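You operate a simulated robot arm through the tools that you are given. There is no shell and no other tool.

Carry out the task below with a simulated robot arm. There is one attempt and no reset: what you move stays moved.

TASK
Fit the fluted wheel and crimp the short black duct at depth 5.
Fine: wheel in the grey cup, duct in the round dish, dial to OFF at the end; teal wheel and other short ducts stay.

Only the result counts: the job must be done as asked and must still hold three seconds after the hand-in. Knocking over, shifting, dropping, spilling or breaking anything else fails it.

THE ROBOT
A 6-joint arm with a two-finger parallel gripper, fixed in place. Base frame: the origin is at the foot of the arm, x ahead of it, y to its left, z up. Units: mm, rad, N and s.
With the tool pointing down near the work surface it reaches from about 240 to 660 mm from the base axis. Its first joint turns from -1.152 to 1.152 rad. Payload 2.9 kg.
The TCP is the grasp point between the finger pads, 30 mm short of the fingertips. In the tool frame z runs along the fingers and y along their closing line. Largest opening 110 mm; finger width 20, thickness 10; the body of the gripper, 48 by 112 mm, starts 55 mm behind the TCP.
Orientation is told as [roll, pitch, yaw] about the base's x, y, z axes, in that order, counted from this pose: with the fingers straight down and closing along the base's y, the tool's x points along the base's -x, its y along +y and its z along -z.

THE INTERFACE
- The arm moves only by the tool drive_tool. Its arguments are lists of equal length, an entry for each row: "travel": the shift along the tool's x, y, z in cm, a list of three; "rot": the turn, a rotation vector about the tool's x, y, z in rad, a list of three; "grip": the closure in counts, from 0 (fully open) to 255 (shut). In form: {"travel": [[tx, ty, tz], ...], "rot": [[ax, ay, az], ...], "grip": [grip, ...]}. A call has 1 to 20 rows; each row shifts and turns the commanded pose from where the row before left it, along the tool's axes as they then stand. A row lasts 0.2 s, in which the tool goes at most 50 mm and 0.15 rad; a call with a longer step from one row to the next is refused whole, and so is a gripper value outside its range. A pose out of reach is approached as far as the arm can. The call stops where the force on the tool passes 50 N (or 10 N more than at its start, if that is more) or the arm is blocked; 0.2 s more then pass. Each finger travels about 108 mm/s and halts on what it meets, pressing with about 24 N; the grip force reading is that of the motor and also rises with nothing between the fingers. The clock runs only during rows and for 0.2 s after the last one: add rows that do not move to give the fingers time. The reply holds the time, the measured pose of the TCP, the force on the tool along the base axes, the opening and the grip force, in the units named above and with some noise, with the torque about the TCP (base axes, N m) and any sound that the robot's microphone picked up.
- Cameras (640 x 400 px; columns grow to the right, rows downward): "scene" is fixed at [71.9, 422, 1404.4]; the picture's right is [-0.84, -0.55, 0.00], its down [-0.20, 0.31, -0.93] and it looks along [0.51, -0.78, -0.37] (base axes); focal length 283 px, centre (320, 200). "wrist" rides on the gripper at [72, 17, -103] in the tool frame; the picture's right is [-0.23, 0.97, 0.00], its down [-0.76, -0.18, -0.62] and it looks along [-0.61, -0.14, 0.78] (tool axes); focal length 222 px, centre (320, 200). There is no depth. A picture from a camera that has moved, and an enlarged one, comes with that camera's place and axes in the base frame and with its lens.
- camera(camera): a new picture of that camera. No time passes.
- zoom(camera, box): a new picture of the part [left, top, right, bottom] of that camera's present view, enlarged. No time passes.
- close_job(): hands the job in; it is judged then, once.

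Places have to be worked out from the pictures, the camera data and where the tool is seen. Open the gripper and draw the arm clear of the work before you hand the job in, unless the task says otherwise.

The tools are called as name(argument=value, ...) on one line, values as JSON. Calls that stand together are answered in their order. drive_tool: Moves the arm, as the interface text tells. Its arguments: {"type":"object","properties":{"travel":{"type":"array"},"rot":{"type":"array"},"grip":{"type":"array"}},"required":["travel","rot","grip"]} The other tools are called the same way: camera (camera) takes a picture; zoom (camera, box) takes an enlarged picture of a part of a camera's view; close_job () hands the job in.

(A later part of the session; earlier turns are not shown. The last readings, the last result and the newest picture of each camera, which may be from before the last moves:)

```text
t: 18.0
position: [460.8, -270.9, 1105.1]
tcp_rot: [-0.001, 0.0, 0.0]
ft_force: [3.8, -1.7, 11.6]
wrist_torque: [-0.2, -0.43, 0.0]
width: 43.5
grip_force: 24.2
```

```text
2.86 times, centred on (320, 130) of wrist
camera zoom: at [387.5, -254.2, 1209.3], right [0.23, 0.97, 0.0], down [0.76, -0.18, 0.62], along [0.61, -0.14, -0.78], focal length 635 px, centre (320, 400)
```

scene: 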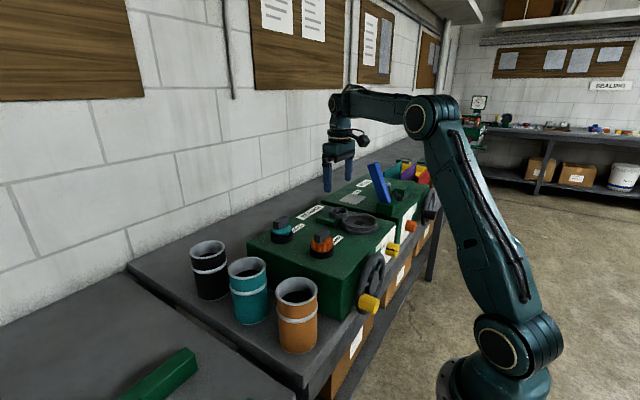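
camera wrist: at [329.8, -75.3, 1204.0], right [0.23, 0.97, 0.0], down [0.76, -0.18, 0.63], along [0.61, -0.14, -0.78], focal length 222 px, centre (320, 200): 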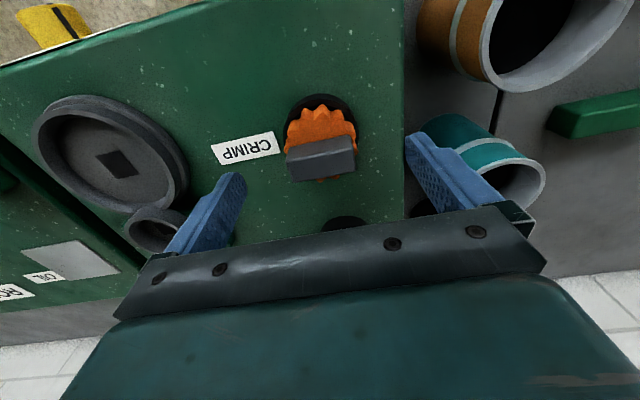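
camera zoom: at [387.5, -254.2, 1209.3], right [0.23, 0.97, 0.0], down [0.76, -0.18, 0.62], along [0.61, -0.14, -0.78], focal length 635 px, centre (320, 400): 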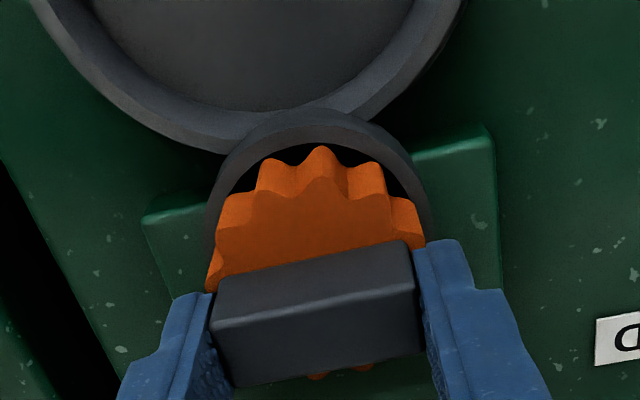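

The wheel sits centred with its hub in the cup. Easing up 1 mm, opening, then retreating upward.

drive_tool(travel=[[0, 0, -0.15], [0, 0, 0], [0, 0, 0], [0, 0, 0], [0, 0, 0], [0, 0, -2], [0, 0, -3], [0, 0, -3], [0, 0, 0], [0, 0, 0]], rot=[[0, 0, 0], [0, 0, 0], [0, 0, 0], [0, 0, 0], [0, 0, 0], [0, 0, 0], [0, 0, 0], [0, 0, 0], [0, 0, 0], [0, 0, 0]], grip=[255, 180, 100, 0, 0, 0, 0, 0, 0, 0])

zoom(camera="scene", box=[315, 180, 385, 240])

zoom(camera="wrist", box=[220, 20, 420, 180])

```text
t: 20.2
position: [460.4, -269.3, 1185.9]
tcp_rot: [-0.002, -0.003, -0.001]
ft_force: [-0.1, 0.8, -0.5]
wrist_torque: [-0.02, -0.04, -0.04]
width: 109.8
grip_force: 0.1
```

```text
6.67 times, centred on (350, 210) of scene
camera zoom: at [71.9, 422.0, 1404.4], right [-0.84, -0.55, 0.0], down [-0.2, 0.31, -0.93], along [0.51, -0.78, -0.37], focal length 1889 px, centre (120, 133)
```

zoom: 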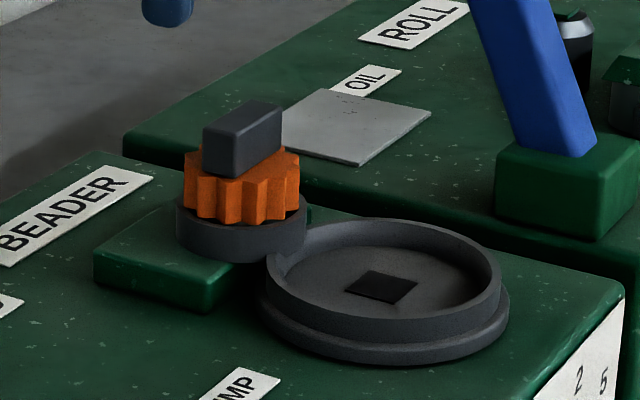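

```text
2.50 times, centred on (320, 100) of wrist
camera zoom: at [388.2, -253.4, 1290.5], right [0.23, 0.97, 0.0], down [0.76, -0.18, 0.63], along [0.61, -0.14, -0.78], focal length 555 px, centre (320, 450)
```

zoom: 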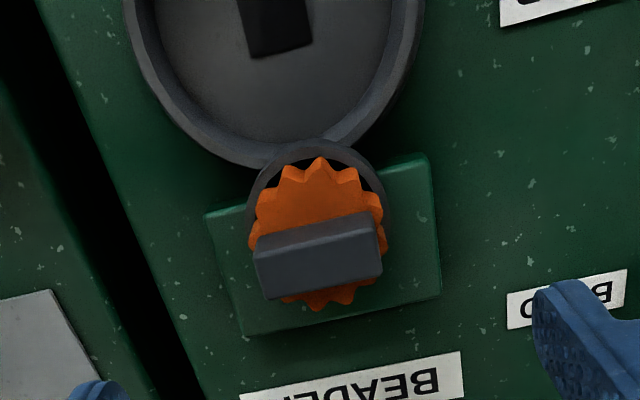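

The wheel is seated level in the cup. Now I'll travel at this height toward the black duct for a close look.

drive_tool(travel=[[-1.75, 4.12, 0], [-1.75, 4.12, 0], [-1.75, 4.12, 0], [-1.75, 4.12, 0], [-1.75, 4.12, 0], [-1.75, 4.12, 0], [-1.75, 4.12, 0], [-1.75, 4.12, 0], [0, 0, 0], [0, 0, 0]], rot=[[0, 0, 0], [0, 0, 0], [0, 0, 0], [0, 0, 0], [0, 0, 0], [0, 0, 0], [0, 0, 0], [0, 0, 0], [0, 0, 0], [0, 0, 0]], grip=[0, 0, 0, 0, 0, 0, 0, 0, 0, 0])

camera(camera="wrist")

camera(camera="scene")

```text
t: 22.4
position: [594.9, 48.6, 1186.8]
tcp_rot: [0.001, -0.003, 0.0]
ft_force: [0.6, 0.4, -0.4]
wrist_torque: [0.01, 0.01, -0.01]
width: 109.8
grip_force: 0.1
out of reach, approached as far as the arm can: row 8
```

```text
taken
camera wrist: at [522.3, 64.2, 1290.9], right [0.23, 0.97, 0.0], down [0.76, -0.18, 0.63], along [0.61, -0.14, -0.78], focal length 222 px, centre (320, 200)
```

wrist: 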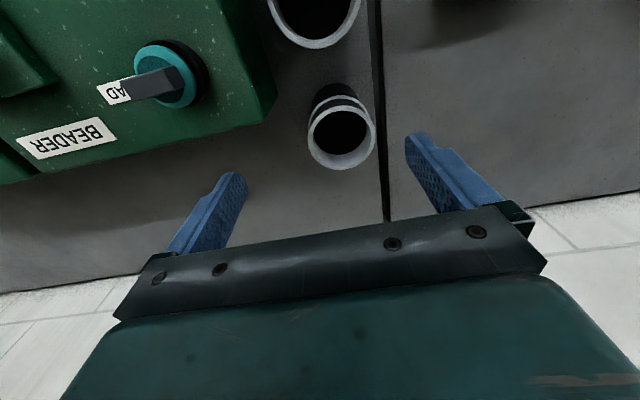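

```text
taken
```

scene: 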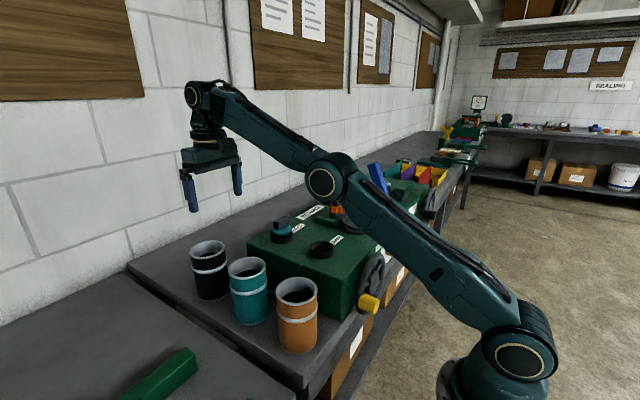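

The reach at this height ends near radius 597 mm. I'll zoom in to locate the black duct rim precisely.

zoom(camera="wrist", box=[280, 60, 400, 180])

zoom(camera="scene", box=[170, 220, 270, 340])

```text
3.33 times, centred on (340, 120) of wrist
camera zoom: at [522.3, 64.2, 1290.9], right [0.23, 0.97, 0.0], down [0.76, -0.18, 0.63], along [0.61, -0.14, -0.78], focal length 740 px, centre (253, 467)
```

zoom: 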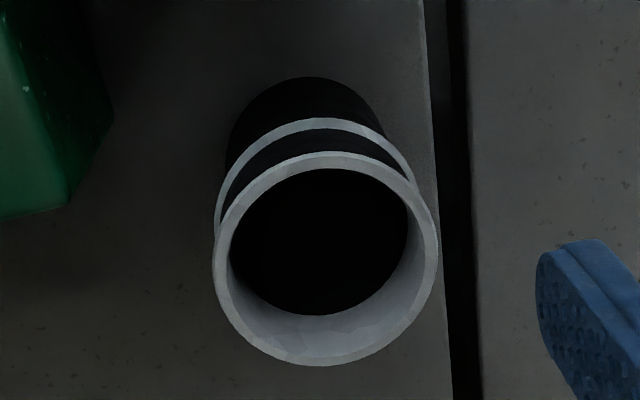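

```text
3.33 times, centred on (220, 280) of scene
camera zoom: at [71.9, 422.0, 1404.4], right [-0.84, -0.55, 0.0], down [-0.2, 0.31, -0.93], along [0.51, -0.78, -0.37], focal length 944 px, centre (653, -67)
```

zoom: 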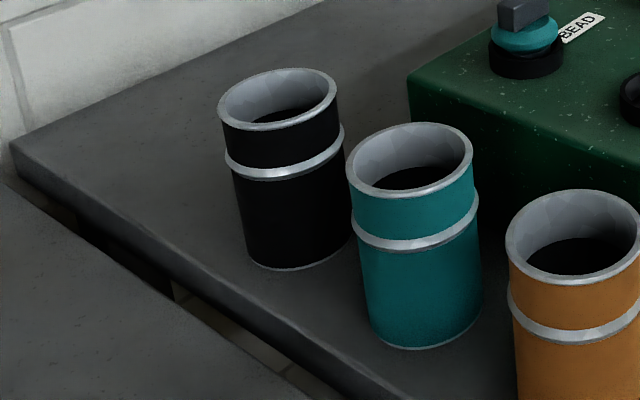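

Black duct rim is at about (640,64.5,1021), ~86 mm across, bench at z≈888 (duct ~133 mm tall), so the jaws fit around it. Because the duct will pass close to the fitted wheel, I first want the dish centre precisely, so I'll hover over the dish.

drive_tool(travel=[[2.38, -3.66, 0.29], [2.38, -3.66, 0.29], [2.38, -3.66, 0.29], [2.38, -3.66, 0.29], [2.38, -3.66, 0.29], [2.38, -3.66, 0.29], [2.38, -3.66, 0.29], [2.38, -3.66, 0.29], [2.4, -3.69, 0.29], [0, 0, 0], [0, 0, 0]], rot=[[0, 0, 0], [0, 0, 0], [0, 0, 0], [0, 0, 0], [0, 0, 0], [0, 0, 0], [0, 0, 0], [0, 0, 0], [0, 0, 0], [0, 0, 0], [0, 0, 0]], grip=[0, 0, 0, 0, 0, 0, 0, 0, 0, 0, 0])

zoom(camera="wrist", box=[250, 50, 390, 190])

camera(camera="wrist")

```text
t: 24.8
position: [378.6, -280.9, 1159.6]
tcp_rot: [0.001, -0.003, -0.001]
ft_force: [-0.3, -0.1, 0.1]
wrist_torque: [0.06, -0.02, 0.0]
width: 109.9
grip_force: 0.1
```

```text
2.86 times, centred on (320, 120) of wrist
camera zoom: at [307.2, -264.9, 1264.7], right [0.23, 0.97, 0.0], down [0.76, -0.18, 0.63], along [0.61, -0.14, -0.78], focal length 635 px, centre (320, 429)
```

zoom: 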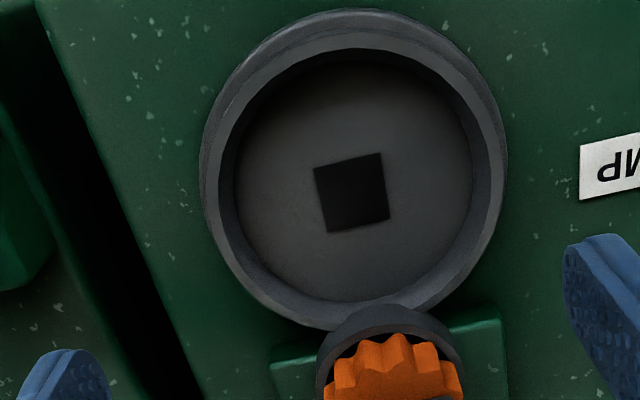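

```text
taken
camera wrist: at [307.2, -264.9, 1264.7], right [0.23, 0.97, 0.0], down [0.76, -0.18, 0.63], along [0.61, -0.14, -0.78], focal length 222 px, centre (320, 200)
```

wrist: 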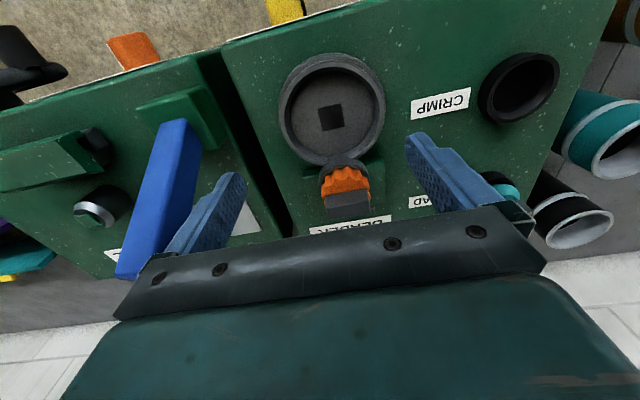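

zoom(camera="wrist", box=[270, 45, 400, 170])

zoom(camera="wrist", box=[290, 130, 400, 230])

```text
3.20 times, centred on (335, 108) of wrist
camera zoom: at [307.2, -264.9, 1264.7], right [0.23, 0.97, 0.0], down [0.76, -0.18, 0.63], along [0.61, -0.14, -0.78], focal length 711 px, centre (272, 496)
```

zoom: 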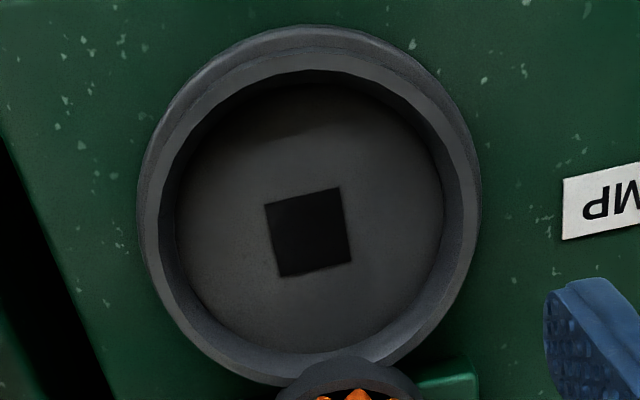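

```text
4.00 times, centred on (345, 180) of wrist
camera zoom: at [307.2, -264.9, 1264.7], right [0.23, 0.97, 0.0], down [0.76, -0.18, 0.63], along [0.61, -0.14, -0.78], focal length 888 px, centre (220, 280)
```

zoom: 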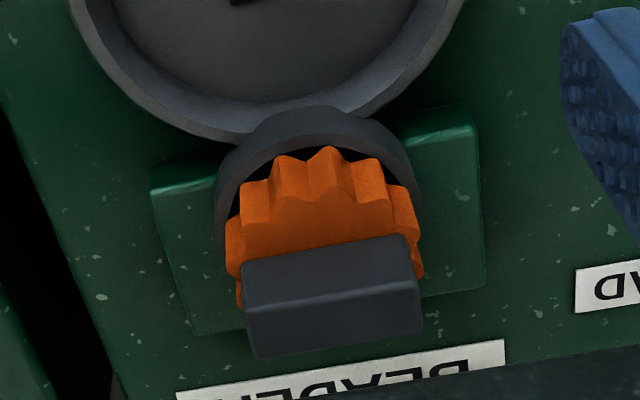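

To remove height ambiguity I'll tilt the tool ~0.67 rad so the wrist camera looks straight down at the dish and fitted wheel.

drive_tool(travel=[[0, 0, -1], [0, 0, 0], [0, 0, 0], [0, 0, 0], [0, 0, 0], [0, 0, 0], [0, 0, 0]], rot=[[0, 0.14, 0], [0, 0.14, 0], [0, 0.14, 0], [0, 0.14, 0], [0, 0.11, 0], [0, 0, 0], [0, 0, 0]], grip=[0, 0, 0, 0, 0, 0, 0])

camera(camera="wrist")

zoom(camera="wrist", box=[240, 100, 410, 220])

```text
t: 26.0
position: [400.2, -252.8, 1158.5]
tcp_rot: [0.102, 0.459, 0.039]
ft_force: [2.2, -2.0, -23.7]
wrist_torque: [0.04, 0.17, -0.01]
width: 110.3
grip_force: 0.0
out of reach, approached as far as the arm can: row 1, 2, 3, 5
stopped in row 5: the force on the tool passed its limit at 107 N (the readings are from after the stop); the commanded pose is now the measured one
```

```text
taken
camera wrist: at [382.4, -248.6, 1284.5], right [0.21, 0.98, -0.01], down [0.96, -0.2, 0.2], along [0.19, -0.05, -0.98], focal length 222 px, centre (320, 200)
```

wrist: 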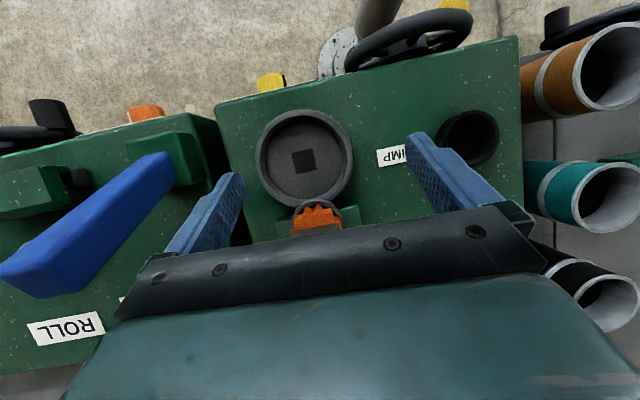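

```text
3.33 times, centred on (325, 160) of wrist
camera zoom: at [382.4, -248.6, 1284.5], right [0.21, 0.98, -0.01], down [0.96, -0.2, 0.2], along [0.19, -0.05, -0.98], focal length 740 px, centre (303, 333)
```

zoom: 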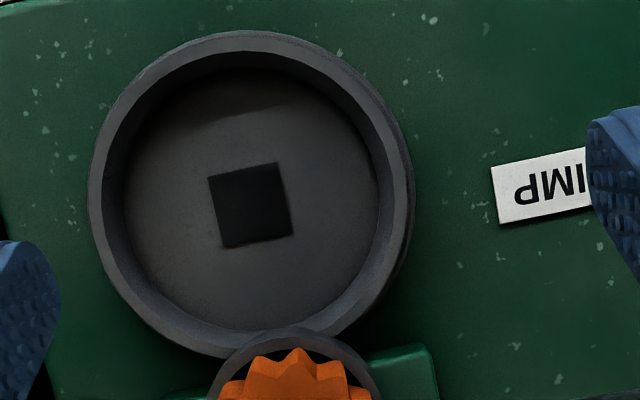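

The tool stopped on a force reading while tilting; that's an unexpected limit. Checking the scene to see whether anything is being touched.

camera(camera="scene")

drive_tool(travel=[[0, 0, 0]], rot=[[0, 0, 0]], grip=[0])

zoom(camera="scene", box=[300, 60, 460, 240])

```text
taken
```

scene: 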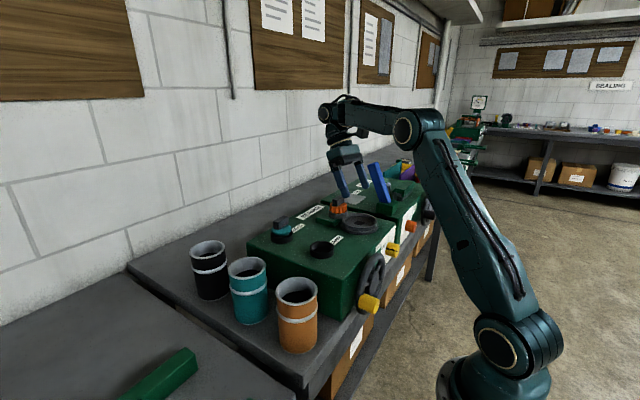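

```text
t: 26.4
position: [400.6, -253.9, 1158.8]
tcp_rot: [0.101, 0.461, 0.038]
ft_force: [2.1, -2.8, -37.0]
wrist_torque: [-0.11, 0.04, -0.02]
width: 110.1
grip_force: 0.1
```

```text
2.22 times, centred on (380, 150) of scene
camera zoom: at [71.9, 422.0, 1404.4], right [-0.84, -0.55, 0.0], down [-0.2, 0.31, -0.93], along [0.51, -0.78, -0.37], focal length 630 px, centre (187, 311)
```

zoom: 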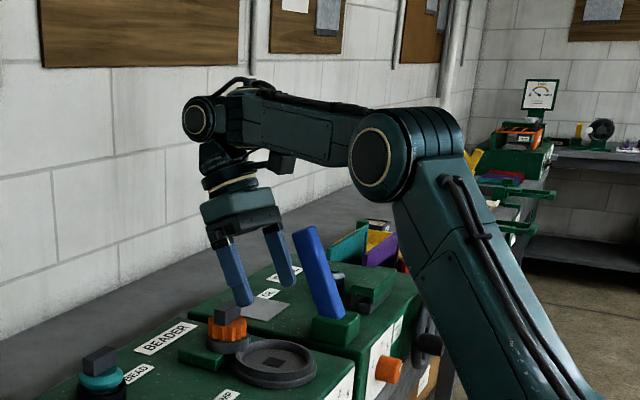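

The wrist camera housing touched the arm's own forearm while tilting; nothing on the bench was touched. That near-vertical picture gives the dish centre at about (386,−270.3). I'll undo the tilt now.

drive_tool(travel=[[0, 0, 0], [0, 0, 0], [0, 0, 0], [0, 0, 0], [0, 0, 0]], rot=[[0, -0.15, 0], [0.1, 0, 0], [0, -0.15, 0], [0, -0.14, 0.038], [0, 0, 0]], grip=[0, 0, 0, 0, 0])

camera(camera="scene")

```text
t: 27.6
position: [411.1, -259.4, 1174.2]
tcp_rot: [-0.004, 0.029, -0.015]
ft_force: [0.0, 1.0, 0.5]
wrist_torque: [0.02, 0.01, 0.01]
width: 109.9
grip_force: 0.1
out of reach, approached as far as the arm can: row 4
```

```text
taken
```

scene: 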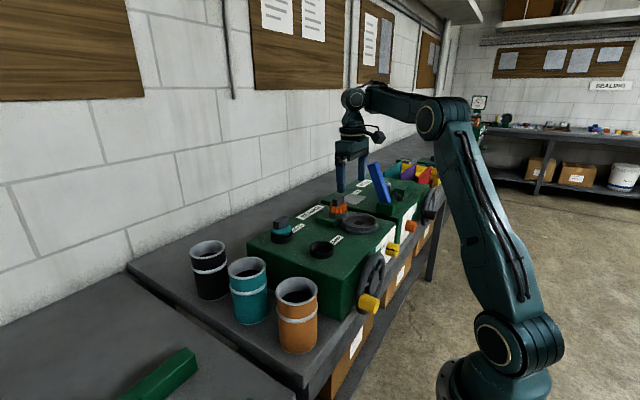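

Camera is clear of the forearm again. I'll correct the small residual tilt and take a close look at the black duct's rim and rib profile from the scene camera.

drive_tool(travel=[[0, 0, -1], [0, 0, 0]], rot=[[-0.004, -0.031, -0.015], [0, 0, 0]], grip=[0, 0])

zoom(camera="scene", box=[185, 235, 235, 305])

zoom(camera="scene", box=[325, 140, 395, 225])

zoom(camera="wrist", box=[220, 40, 420, 200])

```text
t: 28.2
position: [409.0, -259.2, 1183.8]
tcp_rot: [-0.001, -0.005, 0.002]
ft_force: [0.4, 0.1, 0.6]
wrist_torque: [-0.01, -0.01, 0.0]
width: 110.0
grip_force: 0.1
```

```text
5.71 times, centred on (210, 270) of scene
camera zoom: at [71.9, 422.0, 1404.4], right [-0.84, -0.55, 0.0], down [-0.2, 0.31, -0.93], along [0.51, -0.78, -0.37], focal length 1619 px, centre (949, -200)
```

zoom: 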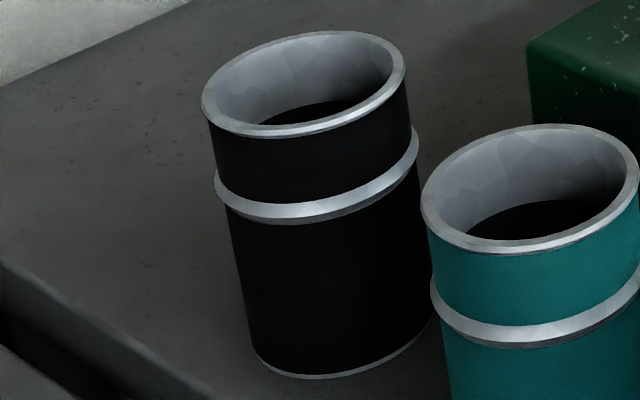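

```text
4.71 times, centred on (360, 182) of scene
camera zoom: at [71.9, 422.0, 1404.4], right [-0.84, -0.55, 0.0], down [-0.2, 0.31, -0.93], along [0.51, -0.78, -0.37], focal length 1333 px, centre (132, 282)
```

zoom: 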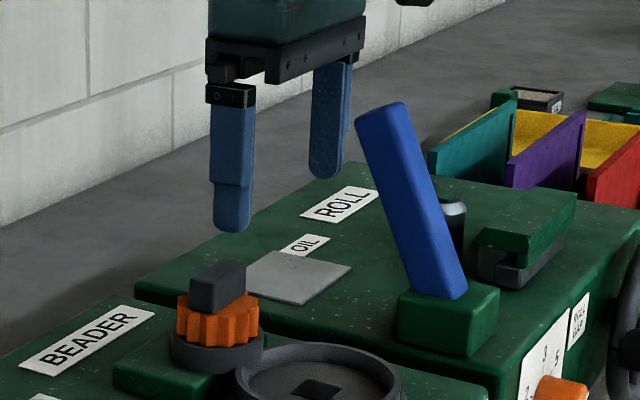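

```text
2.50 times, centred on (320, 120) of wrist
camera zoom: at [337.6, -243.2, 1287.6], right [0.23, 0.97, 0.0], down [0.76, -0.17, 0.63], along [0.61, -0.14, -0.78], focal length 555 px, centre (320, 400)
```

zoom: 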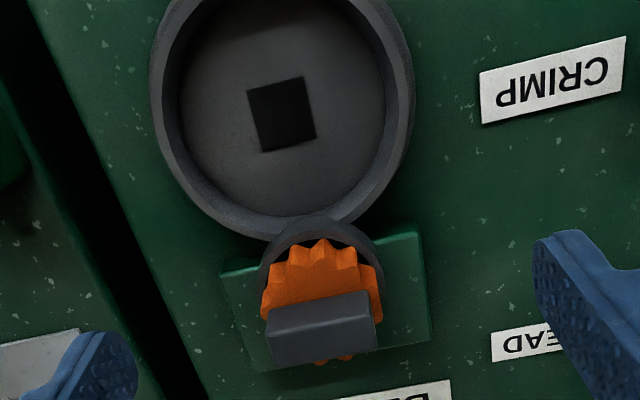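

Rim is nearly flush with the body and the rib starts ~38 mm below it, so fingertips should end just above the rib (TCP z≈1017). I'll move to (588,64.5) at height, between the teal and black ducts' x-extents, and verify.

drive_tool(travel=[[-2.24, 4.05, 0], [-2.24, 4.05, 0], [-2.24, 4.05, 0], [-2.24, 4.05, 0], [-2.24, 4.05, 0], [-2.24, 4.05, 0], [-2.24, 4.05, 0], [-2.24, 4.05, 0], [0, 0, 4], [0, 0, 4], [0, 0, 0], [0, 0, 0]], rot=[[0, 0, 0], [0, 0, 0], [0, 0, 0], [0, 0, 0], [0, 0, 0], [0, 0, 0], [0, 0, 0], [0, 0, 0], [0, 0, 0], [0, 0, 0], [0, 0, 0], [0, 0, 0]], grip=[0, 0, 0, 0, 0, 0, 0, 0, 0, 0, 0, 0])

camera(camera="wrist")

zoom(camera="wrist", box=[240, 60, 420, 210])

zoom(camera="scene", box=[160, 150, 290, 330])

```text
t: 30.8
position: [589.2, 64.9, 1103.1]
tcp_rot: [-0.004, -0.005, 0.002]
ft_force: [0.1, 0.1, 0.1]
wrist_torque: [0.01, 0.0, 0.03]
width: 109.9
grip_force: 0.2
```

```text
taken
camera wrist: at [516.9, 81.5, 1207.0], right [0.23, 0.97, 0.0], down [0.76, -0.17, 0.63], along [0.61, -0.14, -0.78], focal length 222 px, centre (320, 200)
```

wrist: 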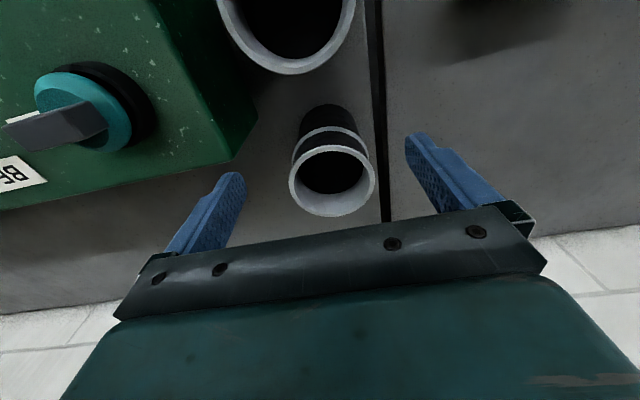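

```text
2.67 times, centred on (330, 135) of wrist
camera zoom: at [516.9, 81.5, 1207.0], right [0.23, 0.97, 0.0], down [0.76, -0.17, 0.63], along [0.61, -0.14, -0.78], focal length 592 px, centre (293, 373)
```

zoom: 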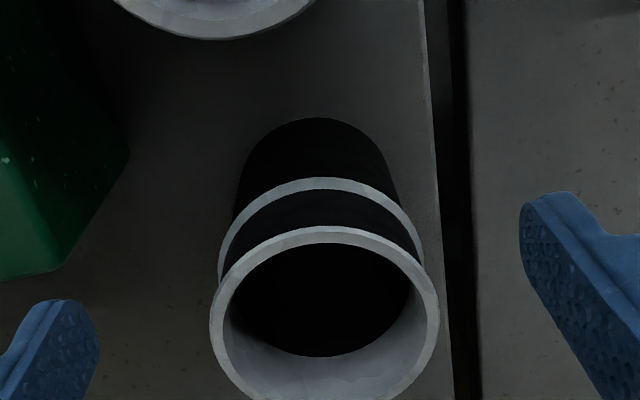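

```text
2.22 times, centred on (225, 240) of scene
camera zoom: at [71.9, 422.0, 1404.4], right [-0.84, -0.55, 0.0], down [-0.2, 0.31, -0.93], along [0.51, -0.78, -0.37], focal length 630 px, centre (531, 111)
```

zoom: 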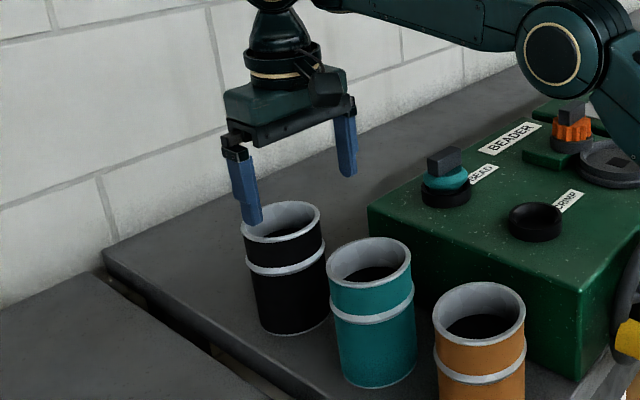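

Alignment in y is within 1 mm (duct at about (641,65), rim z≈1017). Descending between the ducts at x≈589, then I'll slide outward to straddle the black duct.

drive_tool(travel=[[0, 0, 3], [0, 0, 3], [0, 0, 2.9], [0, 0, 0], [0, 0, 0]], rot=[[0, 0, 0], [0, 0, 0], [0, 0, 0], [0, 0, 0], [0, 0, 0]], grip=[0, 0, 0, 0, 0])

camera(camera="wrist")

zoom(camera="scene", box=[160, 190, 290, 330])

```text
t: 32.0
position: [602.7, 65.2, 1019.1]
tcp_rot: [-0.004, -0.001, 0.001]
ft_force: [-0.5, -0.3, 0.7]
wrist_torque: [0.04, 0.0, 0.01]
width: 109.9
grip_force: 0.0
out of reach, approached as far as the arm can: row 2, 3
```

```text
taken
camera wrist: at [530.7, 81.9, 1123.8], right [0.23, 0.97, 0.0], down [0.76, -0.17, 0.62], along [0.61, -0.14, -0.78], focal length 222 px, centre (320, 200)
```

wrist: 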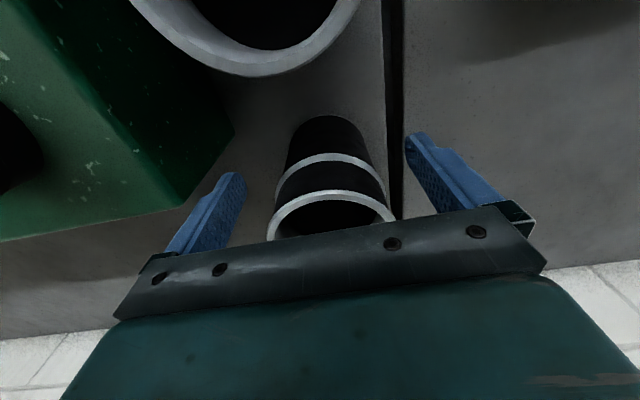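

```text
2.86 times, centred on (225, 260) of scene
camera zoom: at [71.9, 422.0, 1404.4], right [-0.84, -0.55, 0.0], down [-0.2, 0.31, -0.93], along [0.51, -0.78, -0.37], focal length 810 px, centre (591, 29)
```

zoom: 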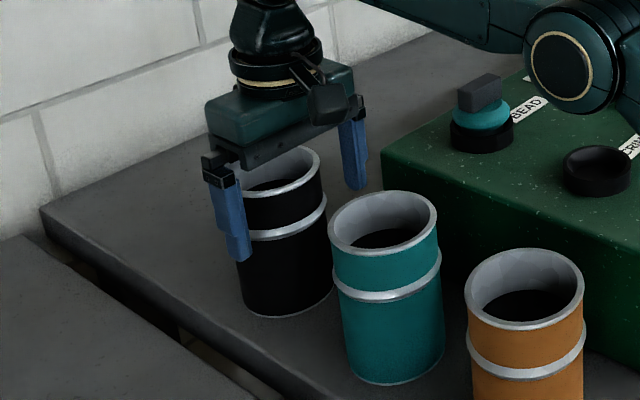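

The arm settled at (602.7,65.2,1019), fingers already straddling the near side of the black duct with clearance. Now sliding outward 38 mm.

drive_tool(travel=[[-1.3, 0, 0], [-1.3, 0, 0], [-1.2, 0, 0.3], [0, 0, 0], [0, 0, 0]], rot=[[0, 0, 0], [0, 0, 0], [0, 0, 0], [0, 0, 0], [0, 0, 0]], grip=[0, 0, 0, 0, 0])

camera(camera="wrist")

zoom(camera="scene", box=[160, 190, 290, 330])

```text
t: 33.2
position: [642.8, 66.3, 1016.7]
tcp_rot: [-0.005, -0.004, 0.002]
ft_force: [-0.3, -0.8, 0.1]
wrist_torque: [0.03, 0.03, -0.03]
width: 109.9
grip_force: 0.0
```

```text
taken
camera wrist: at [570.1, 81.3, 1121.2], right [0.23, 0.97, 0.0], down [0.76, -0.17, 0.63], along [0.61, -0.14, -0.78], focal length 222 px, centre (320, 200)
```

wrist: 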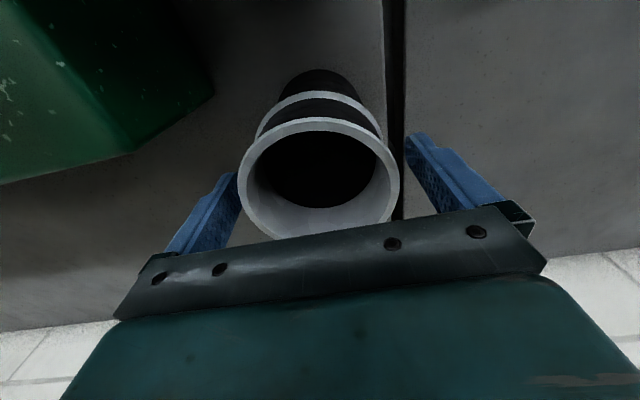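

```text
2.86 times, centred on (225, 260) of scene
camera zoom: at [71.9, 422.0, 1404.4], right [-0.84, -0.55, 0.0], down [-0.2, 0.31, -0.93], along [0.51, -0.78, -0.37], focal length 810 px, centre (591, 29)
```

zoom: 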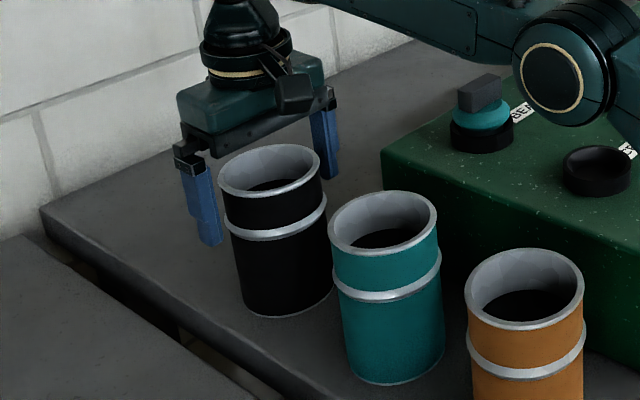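

zoom(camera="wrist", box=[220, 90, 420, 250])

zoom(camera="scene", box=[190, 210, 260, 280])

```text
2.50 times, centred on (320, 170) of wrist
camera zoom: at [570.1, 81.3, 1121.2], right [0.23, 0.97, 0.0], down [0.76, -0.17, 0.63], along [0.61, -0.14, -0.78], focal length 555 px, centre (320, 275)
```

zoom: 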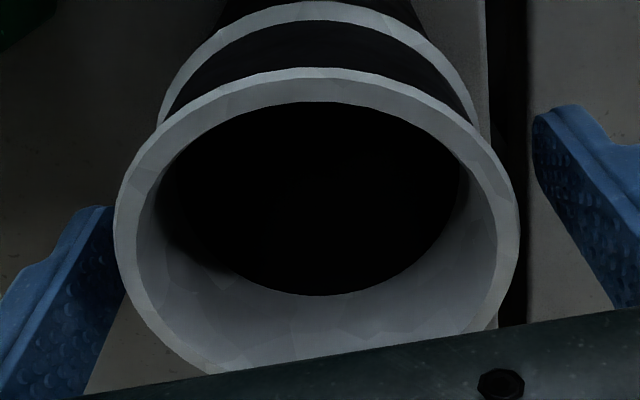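

```text
5.71 times, centred on (225, 245) of scene
camera zoom: at [71.9, 422.0, 1404.4], right [-0.84, -0.55, 0.0], down [-0.2, 0.31, -0.93], along [0.51, -0.78, -0.37], focal length 1619 px, centre (863, -57)
```

zoom: 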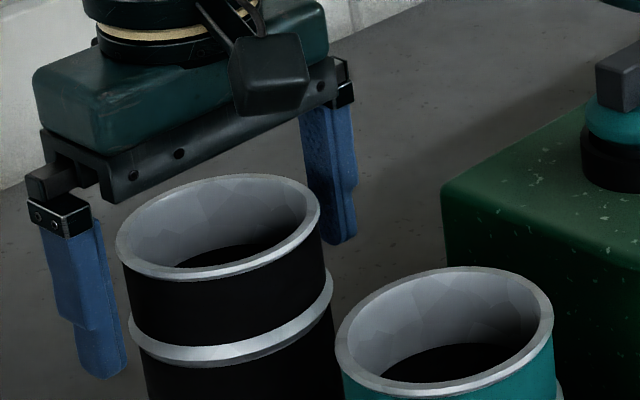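

The duct is centred between the fingers with tips just above the rib. Closing the gripper.

drive_tool(travel=[[0, 0, 0], [0, 0, 0], [0, 0, 0], [0, 0, 0]], rot=[[0, 0, 0], [0, 0, 0], [0, 0, 0], [0, 0, 0]], grip=[100, 255, 255, 255])

zoom(camera="wrist", box=[220, 90, 420, 250])

zoom(camera="scene", box=[180, 200, 270, 320])

```text
t: 34.2
position: [641.4, 64.8, 1016.3]
tcp_rot: [-0.004, -0.005, 0.001]
ft_force: [0.6, 1.1, 0.1]
wrist_torque: [0.12, -0.03, -0.03]
width: 79.2
grip_force: 23.9
```

```text
2.50 times, centred on (320, 170) of wrist
camera zoom: at [570.0, 81.3, 1121.2], right [0.23, 0.97, 0.0], down [0.76, -0.17, 0.63], along [0.61, -0.14, -0.78], focal length 555 px, centre (320, 275)
```

zoom: 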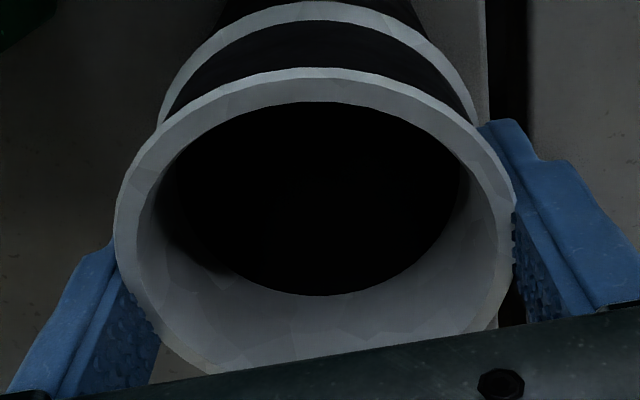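

```text
3.33 times, centred on (225, 260) of scene
camera zoom: at [71.9, 422.0, 1404.4], right [-0.84, -0.55, 0.0], down [-0.2, 0.31, -0.93], along [0.51, -0.78, -0.37], focal length 944 px, centre (637, 0)
```

zoom: 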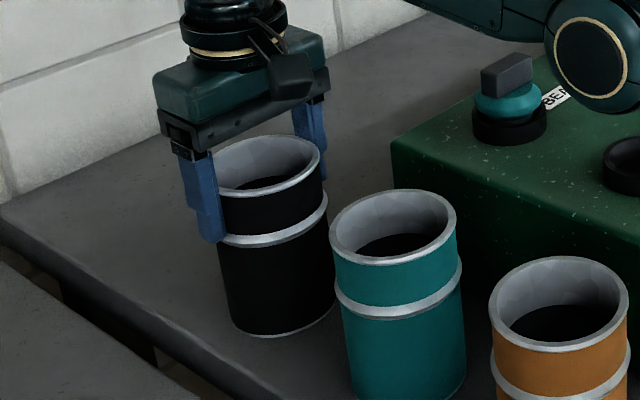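

Gripped: width 79.2 mm, 24 N. Lifting gently along the reach boundary, pulling in a little while staying clear of the teal duct.

drive_tool(travel=[[0, 0, -0.5], [0.1, 0, -1.5], [0.8, 0, -2], [0.8, 0, -2.5], [0, 0, 0]], rot=[[0, 0, 0], [0, 0, 0], [0, 0, 0], [0, 0, 0], [0, 0, 0]], grip=[255, 255, 255, 255, 255])

zoom(camera="scene", box=[160, 180, 290, 330])

```text
t: 35.4
position: [624.1, 66.8, 1082.2]
tcp_rot: [-0.004, -0.004, 0.001]
ft_force: [0.1, -0.5, -1.8]
wrist_torque: [-0.02, 0.0, 0.0]
width: 79.2
grip_force: 23.9
```

```text
2.67 times, centred on (225, 255) of scene
camera zoom: at [71.9, 422.0, 1404.4], right [-0.84, -0.55, 0.0], down [-0.2, 0.31, -0.93], along [0.51, -0.78, -0.37], focal length 756 px, centre (573, 53)
```

zoom: 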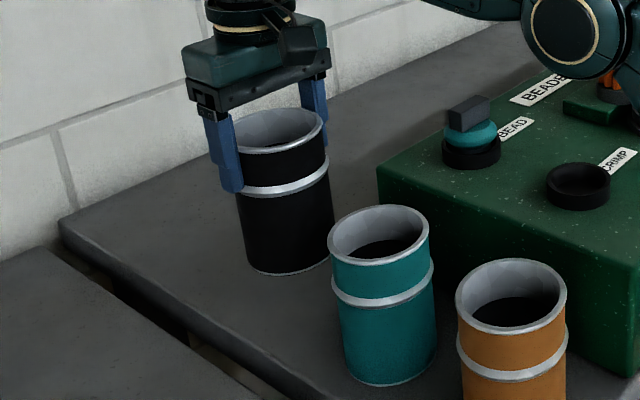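

Lift is clean (weight ~2 N). Continuing up and inward over the teal duct with ample clearance.

drive_tool(travel=[[1.2, 0, -3.5], [1.2, 0, -3.5], [1.5, 0, -3.5], [2.5, 0, -3], [3, -1, -1.5], [0, 0, 0], [0, 0, 0]], rot=[[0, 0, 0], [0, 0, 0], [0, 0, 0], [0, 0, 0], [0, 0, 0], [0, 0, 0], [0, 0, 0]], grip=[255, 255, 255, 255, 255, 255, 255])

zoom(camera="scene", box=[180, 100, 400, 300])

camera(camera="wrist")

```text
t: 37.0
position: [530.6, 55.4, 1231.1]
tcp_rot: [-0.005, -0.007, 0.003]
ft_force: [-0.6, 0.2, -2.2]
wrist_torque: [0.02, 0.01, -0.02]
width: 79.3
grip_force: 23.9
```

```text
2.00 times, centred on (290, 200) of scene
camera zoom: at [71.9, 422.0, 1404.4], right [-0.84, -0.55, 0.0], down [-0.2, 0.31, -0.93], along [0.51, -0.78, -0.37], focal length 567 px, centre (380, 200)
```

zoom: 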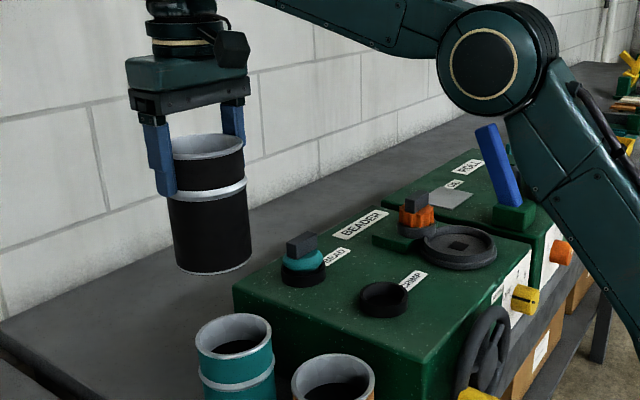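

```text
taken
camera wrist: at [458.4, 72.0, 1334.7], right [0.23, 0.97, 0.0], down [0.76, -0.17, 0.63], along [0.61, -0.14, -0.78], focal length 222 px, centre (320, 200)
```

wrist: 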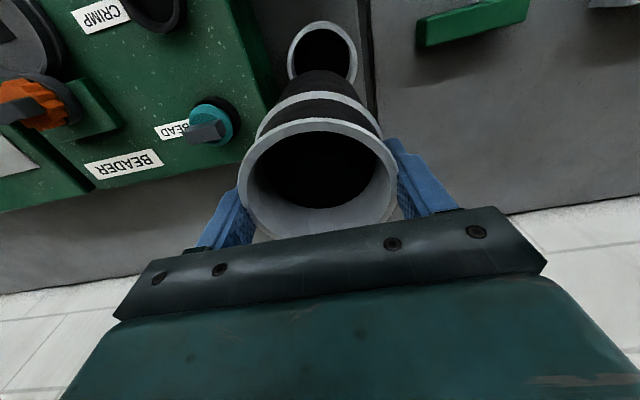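

I'll measure how the duct sits relative to the TCP before placing, using a tighter zoom.

zoom(camera="scene", box=[235, 120, 325, 245])

zoom(camera="wrist", box=[220, 60, 420, 250])

```text
3.20 times, centred on (280, 182) of scene
camera zoom: at [71.9, 422.0, 1404.4], right [-0.84, -0.55, 0.0], down [-0.2, 0.31, -0.93], along [0.51, -0.78, -0.37], focal length 907 px, centre (448, 256)
```

zoom: 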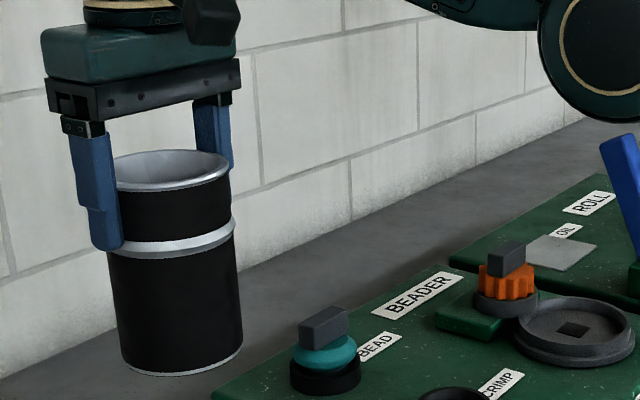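

```text
2.11 times, centred on (320, 155) of wrist
camera zoom: at [458.4, 72.0, 1334.7], right [0.23, 0.97, 0.0], down [0.76, -0.17, 0.63], along [0.61, -0.14, -0.78], focal length 468 px, centre (320, 295)
```

zoom: 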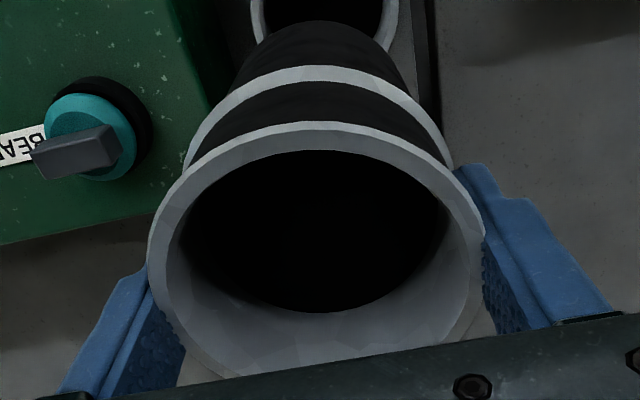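

Scene and wrist views put the duct axis ~2.5 mm toward the base from the TCP, bottom ~124 mm below it, true diameter ~80 mm. Carrying it over to the dish at this height.

drive_tool(travel=[[1.77, -4.07, 0], [1.77, -4.07, 0], [1.77, -4.07, 0], [1.77, -4.07, 0], [1.77, -4.07, 0], [1.77, -4.07, 0], [1.77, -4.07, 0], [1.77, -4.07, 0], [0, 0, 0], [0, 0, 0]], rot=[[0, 0, 0], [0, 0, 0], [0, 0, 0], [0, 0, 0], [0, 0, 0], [0, 0, 0], [0, 0, 0], [0, 0, 0], [0, 0, 0], [0, 0, 0]], grip=[255, 255, 255, 255, 255, 255, 255, 255, 255, 255])

zoom(camera="scene", box=[300, 110, 430, 250])

camera(camera="wrist")

```text
t: 39.2
position: [391.7, -268.3, 1232.1]
tcp_rot: [-0.002, -0.004, 0.004]
ft_force: [0.1, 0.1, -2.1]
wrist_torque: [-0.02, 0.0, -0.01]
width: 78.9
grip_force: 23.9
```

```text
2.86 times, centred on (365, 180) of scene
camera zoom: at [71.9, 422.0, 1404.4], right [-0.84, -0.55, 0.0], down [-0.2, 0.31, -0.93], along [0.51, -0.78, -0.37], focal length 810 px, centre (191, 257)
```

zoom: 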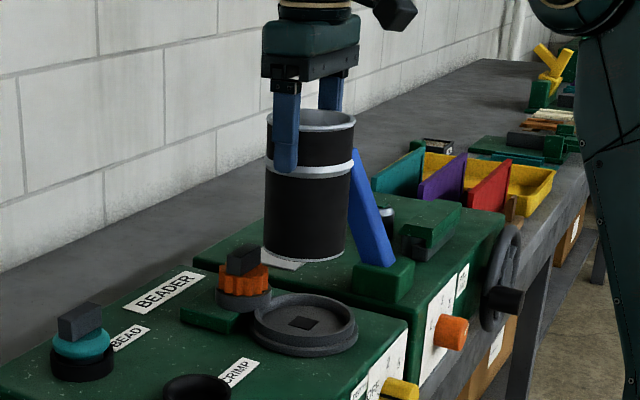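

```text
taken
camera wrist: at [318.5, -252.2, 1335.9], right [0.23, 0.97, 0.0], down [0.76, -0.17, 0.63], along [0.61, -0.14, -0.78], focal length 222 px, centre (320, 200)
```

wrist: 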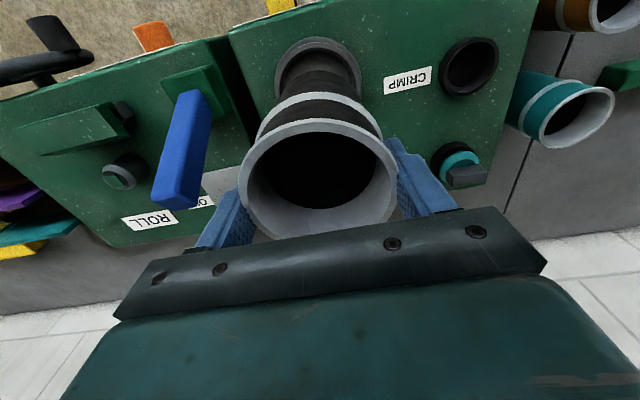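

Both views agree the duct needs a shift of about (−3.2,−2.0) mm. Applying it and lowering to just above/into the dish rim.

drive_tool(travel=[[0.32, -0.2, 1], [0, 0, 2], [0, 0, 1.5], [0, 0, 0], [0, 0, 0]], rot=[[0, 0, 0], [0, 0, 0], [0, 0, 0], [0, 0, 0], [0, 0, 0]], grip=[255, 255, 255, 255, 255])

zoom(camera="scene", box=[310, 150, 400, 250])

zoom(camera="wrist", box=[230, 20, 410, 160])

```text
t: 40.4
position: [385.8, -272.7, 1186.9]
tcp_rot: [-0.005, -0.005, 0.001]
ft_force: [-0.1, -0.4, -1.4]
wrist_torque: [0.01, -0.01, -0.03]
width: 79.0
grip_force: 24.4
```

```text
4.00 times, centred on (355, 200) of scene
camera zoom: at [71.9, 422.0, 1404.4], right [-0.84, -0.55, 0.0], down [-0.2, 0.31, -0.93], along [0.51, -0.78, -0.37], focal length 1133 px, centre (180, 200)
```

zoom: 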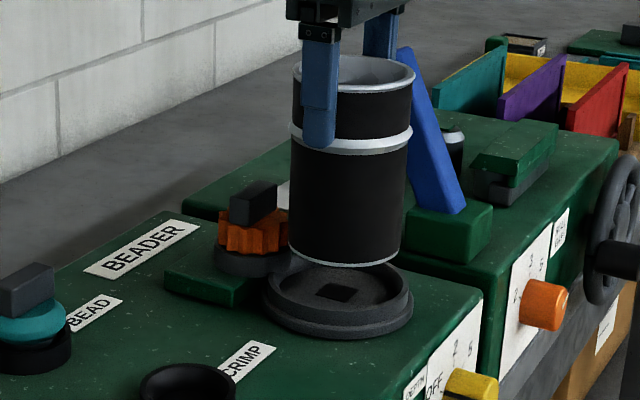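

```text
2.86 times, centred on (320, 90) of wrist
camera zoom: at [312.6, -255.3, 1290.9], right [0.23, 0.97, 0.0], down [0.76, -0.17, 0.63], along [0.61, -0.14, -0.78], focal length 635 px, centre (320, 514)
```

zoom: 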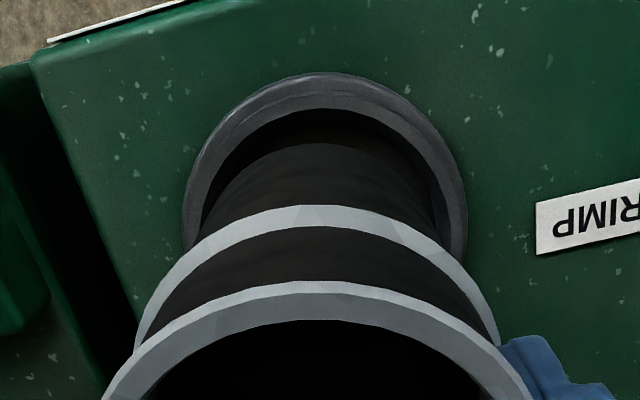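

The arm had been lagging before; now the scene view shows the duct ~4.4 mm too far toward picture-right. Correcting by (+3.8,+1.4) mm and letting it settle.

drive_tool(travel=[[-0.38, 0.14, 0], [0, 0, 0], [0, 0, 0], [0, 0, 0]], rot=[[0, 0, 0], [0, 0, 0], [0, 0, 0], [0, 0, 0]], grip=[255, 255, 255, 255])

zoom(camera="scene", box=[325, 180, 395, 245])

zoom(camera="wrist", box=[230, 20, 410, 160])

```text
t: 41.4
position: [389.0, -271.1, 1186.0]
tcp_rot: [-0.004, -0.006, 0.001]
ft_force: [0.9, 0.2, -0.7]
wrist_torque: [0.0, 0.0, 0.03]
width: 78.9
grip_force: 24.1
```

```text
6.15 times, centred on (360, 212) of scene
camera zoom: at [71.9, 422.0, 1404.4], right [-0.84, -0.55, 0.0], down [-0.2, 0.31, -0.93], along [0.51, -0.78, -0.37], focal length 1744 px, centre (74, 123)
```

zoom: 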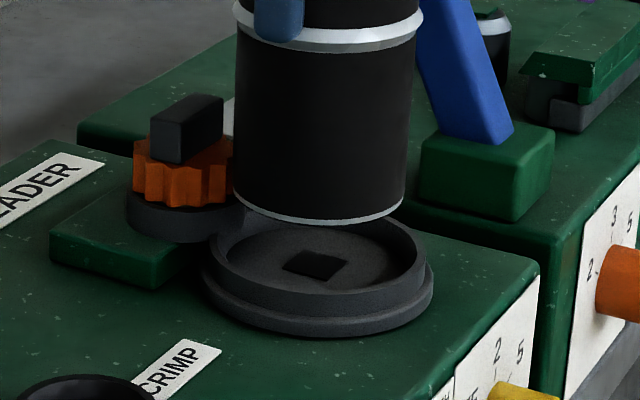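

```text
2.86 times, centred on (320, 90) of wrist
camera zoom: at [316.2, -254.4, 1290.9], right [0.23, 0.97, 0.0], down [0.76, -0.17, 0.63], along [0.61, -0.14, -0.78], focal length 635 px, centre (320, 514)
```

zoom: 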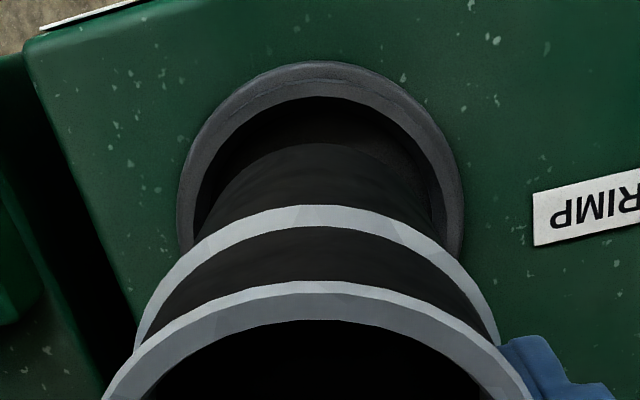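

Now the duct and dish centre columns agree within ~1 mm in both views. Lowering 20 mm, then in small steps to contact.

drive_tool(travel=[[0, 0, 1], [0, 0, 0.8], [0, 0, 0.2], [0, 0, 0]], rot=[[0, 0, 0], [0, 0, 0], [0, 0, 0], [0, 0, 0]], grip=[255, 255, 255, 255])

zoom(camera="scene", box=[325, 180, 395, 245])

```text
t: 42.4
position: [388.8, -270.2, 1166.9]
tcp_rot: [-0.003, -0.005, 0.002]
ft_force: [0.0, -0.3, -2.4]
wrist_torque: [-0.01, 0.0, -0.04]
width: 79.1
grip_force: 23.5
```

```text
6.15 times, centred on (360, 212) of scene
camera zoom: at [71.9, 422.0, 1404.4], right [-0.84, -0.55, 0.0], down [-0.2, 0.31, -0.93], along [0.51, -0.78, -0.37], focal length 1744 px, centre (74, 123)
```

zoom: 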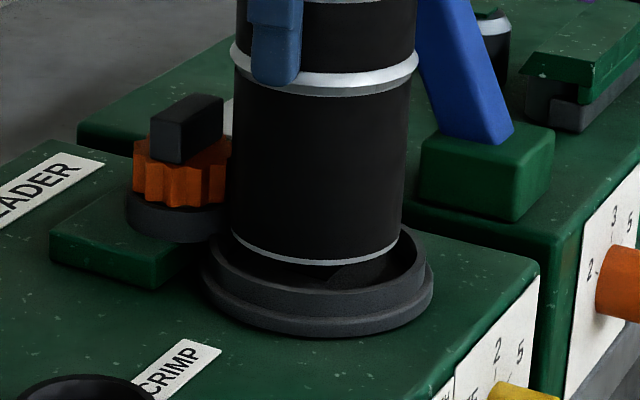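

The duct bottom is entering the dish, centred. Continuing in 2 mm steps.

drive_tool(travel=[[0, 0, 0.2], [0, 0, 0.2], [0, 0, 0.2], [0, 0, 0]], rot=[[0, 0, 0], [0, 0, 0], [0, 0, 0], [0, 0, 0]], grip=[255, 255, 255, 255])

zoom(camera="scene", box=[325, 180, 395, 245])

```text
t: 43.4
position: [390.1, -270.1, 1161.0]
tcp_rot: [-0.003, -0.006, 0.002]
ft_force: [0.1, 0.8, -1.5]
wrist_torque: [0.01, -0.03, 0.0]
width: 79.2
grip_force: 24.5
```

```text
6.15 times, centred on (360, 212) of scene
camera zoom: at [71.9, 422.0, 1404.4], right [-0.84, -0.55, 0.0], down [-0.2, 0.31, -0.93], along [0.51, -0.78, -0.37], focal length 1744 px, centre (74, 123)
```

zoom: 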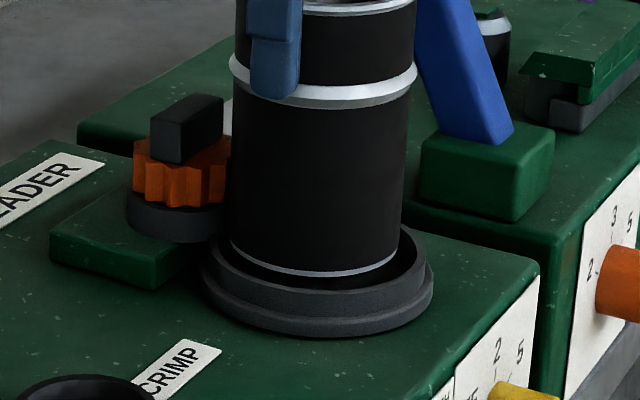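

drive_tool(travel=[[0, 0, 0.15], [0, 0, 0.15], [0, 0, 0.1], [0, 0, 0]], rot=[[0, 0, 0], [0, 0, 0], [0, 0, 0], [0, 0, 0]], grip=[255, 255, 255, 255])

```text
t: 44.4
position: [389.7, -270.7, 1156.2]
tcp_rot: [-0.002, -0.005, 0.001]
ft_force: [-0.3, -0.2, -2.2]
wrist_torque: [-0.01, 0.0, 0.03]
width: 79.1
grip_force: 23.9
```

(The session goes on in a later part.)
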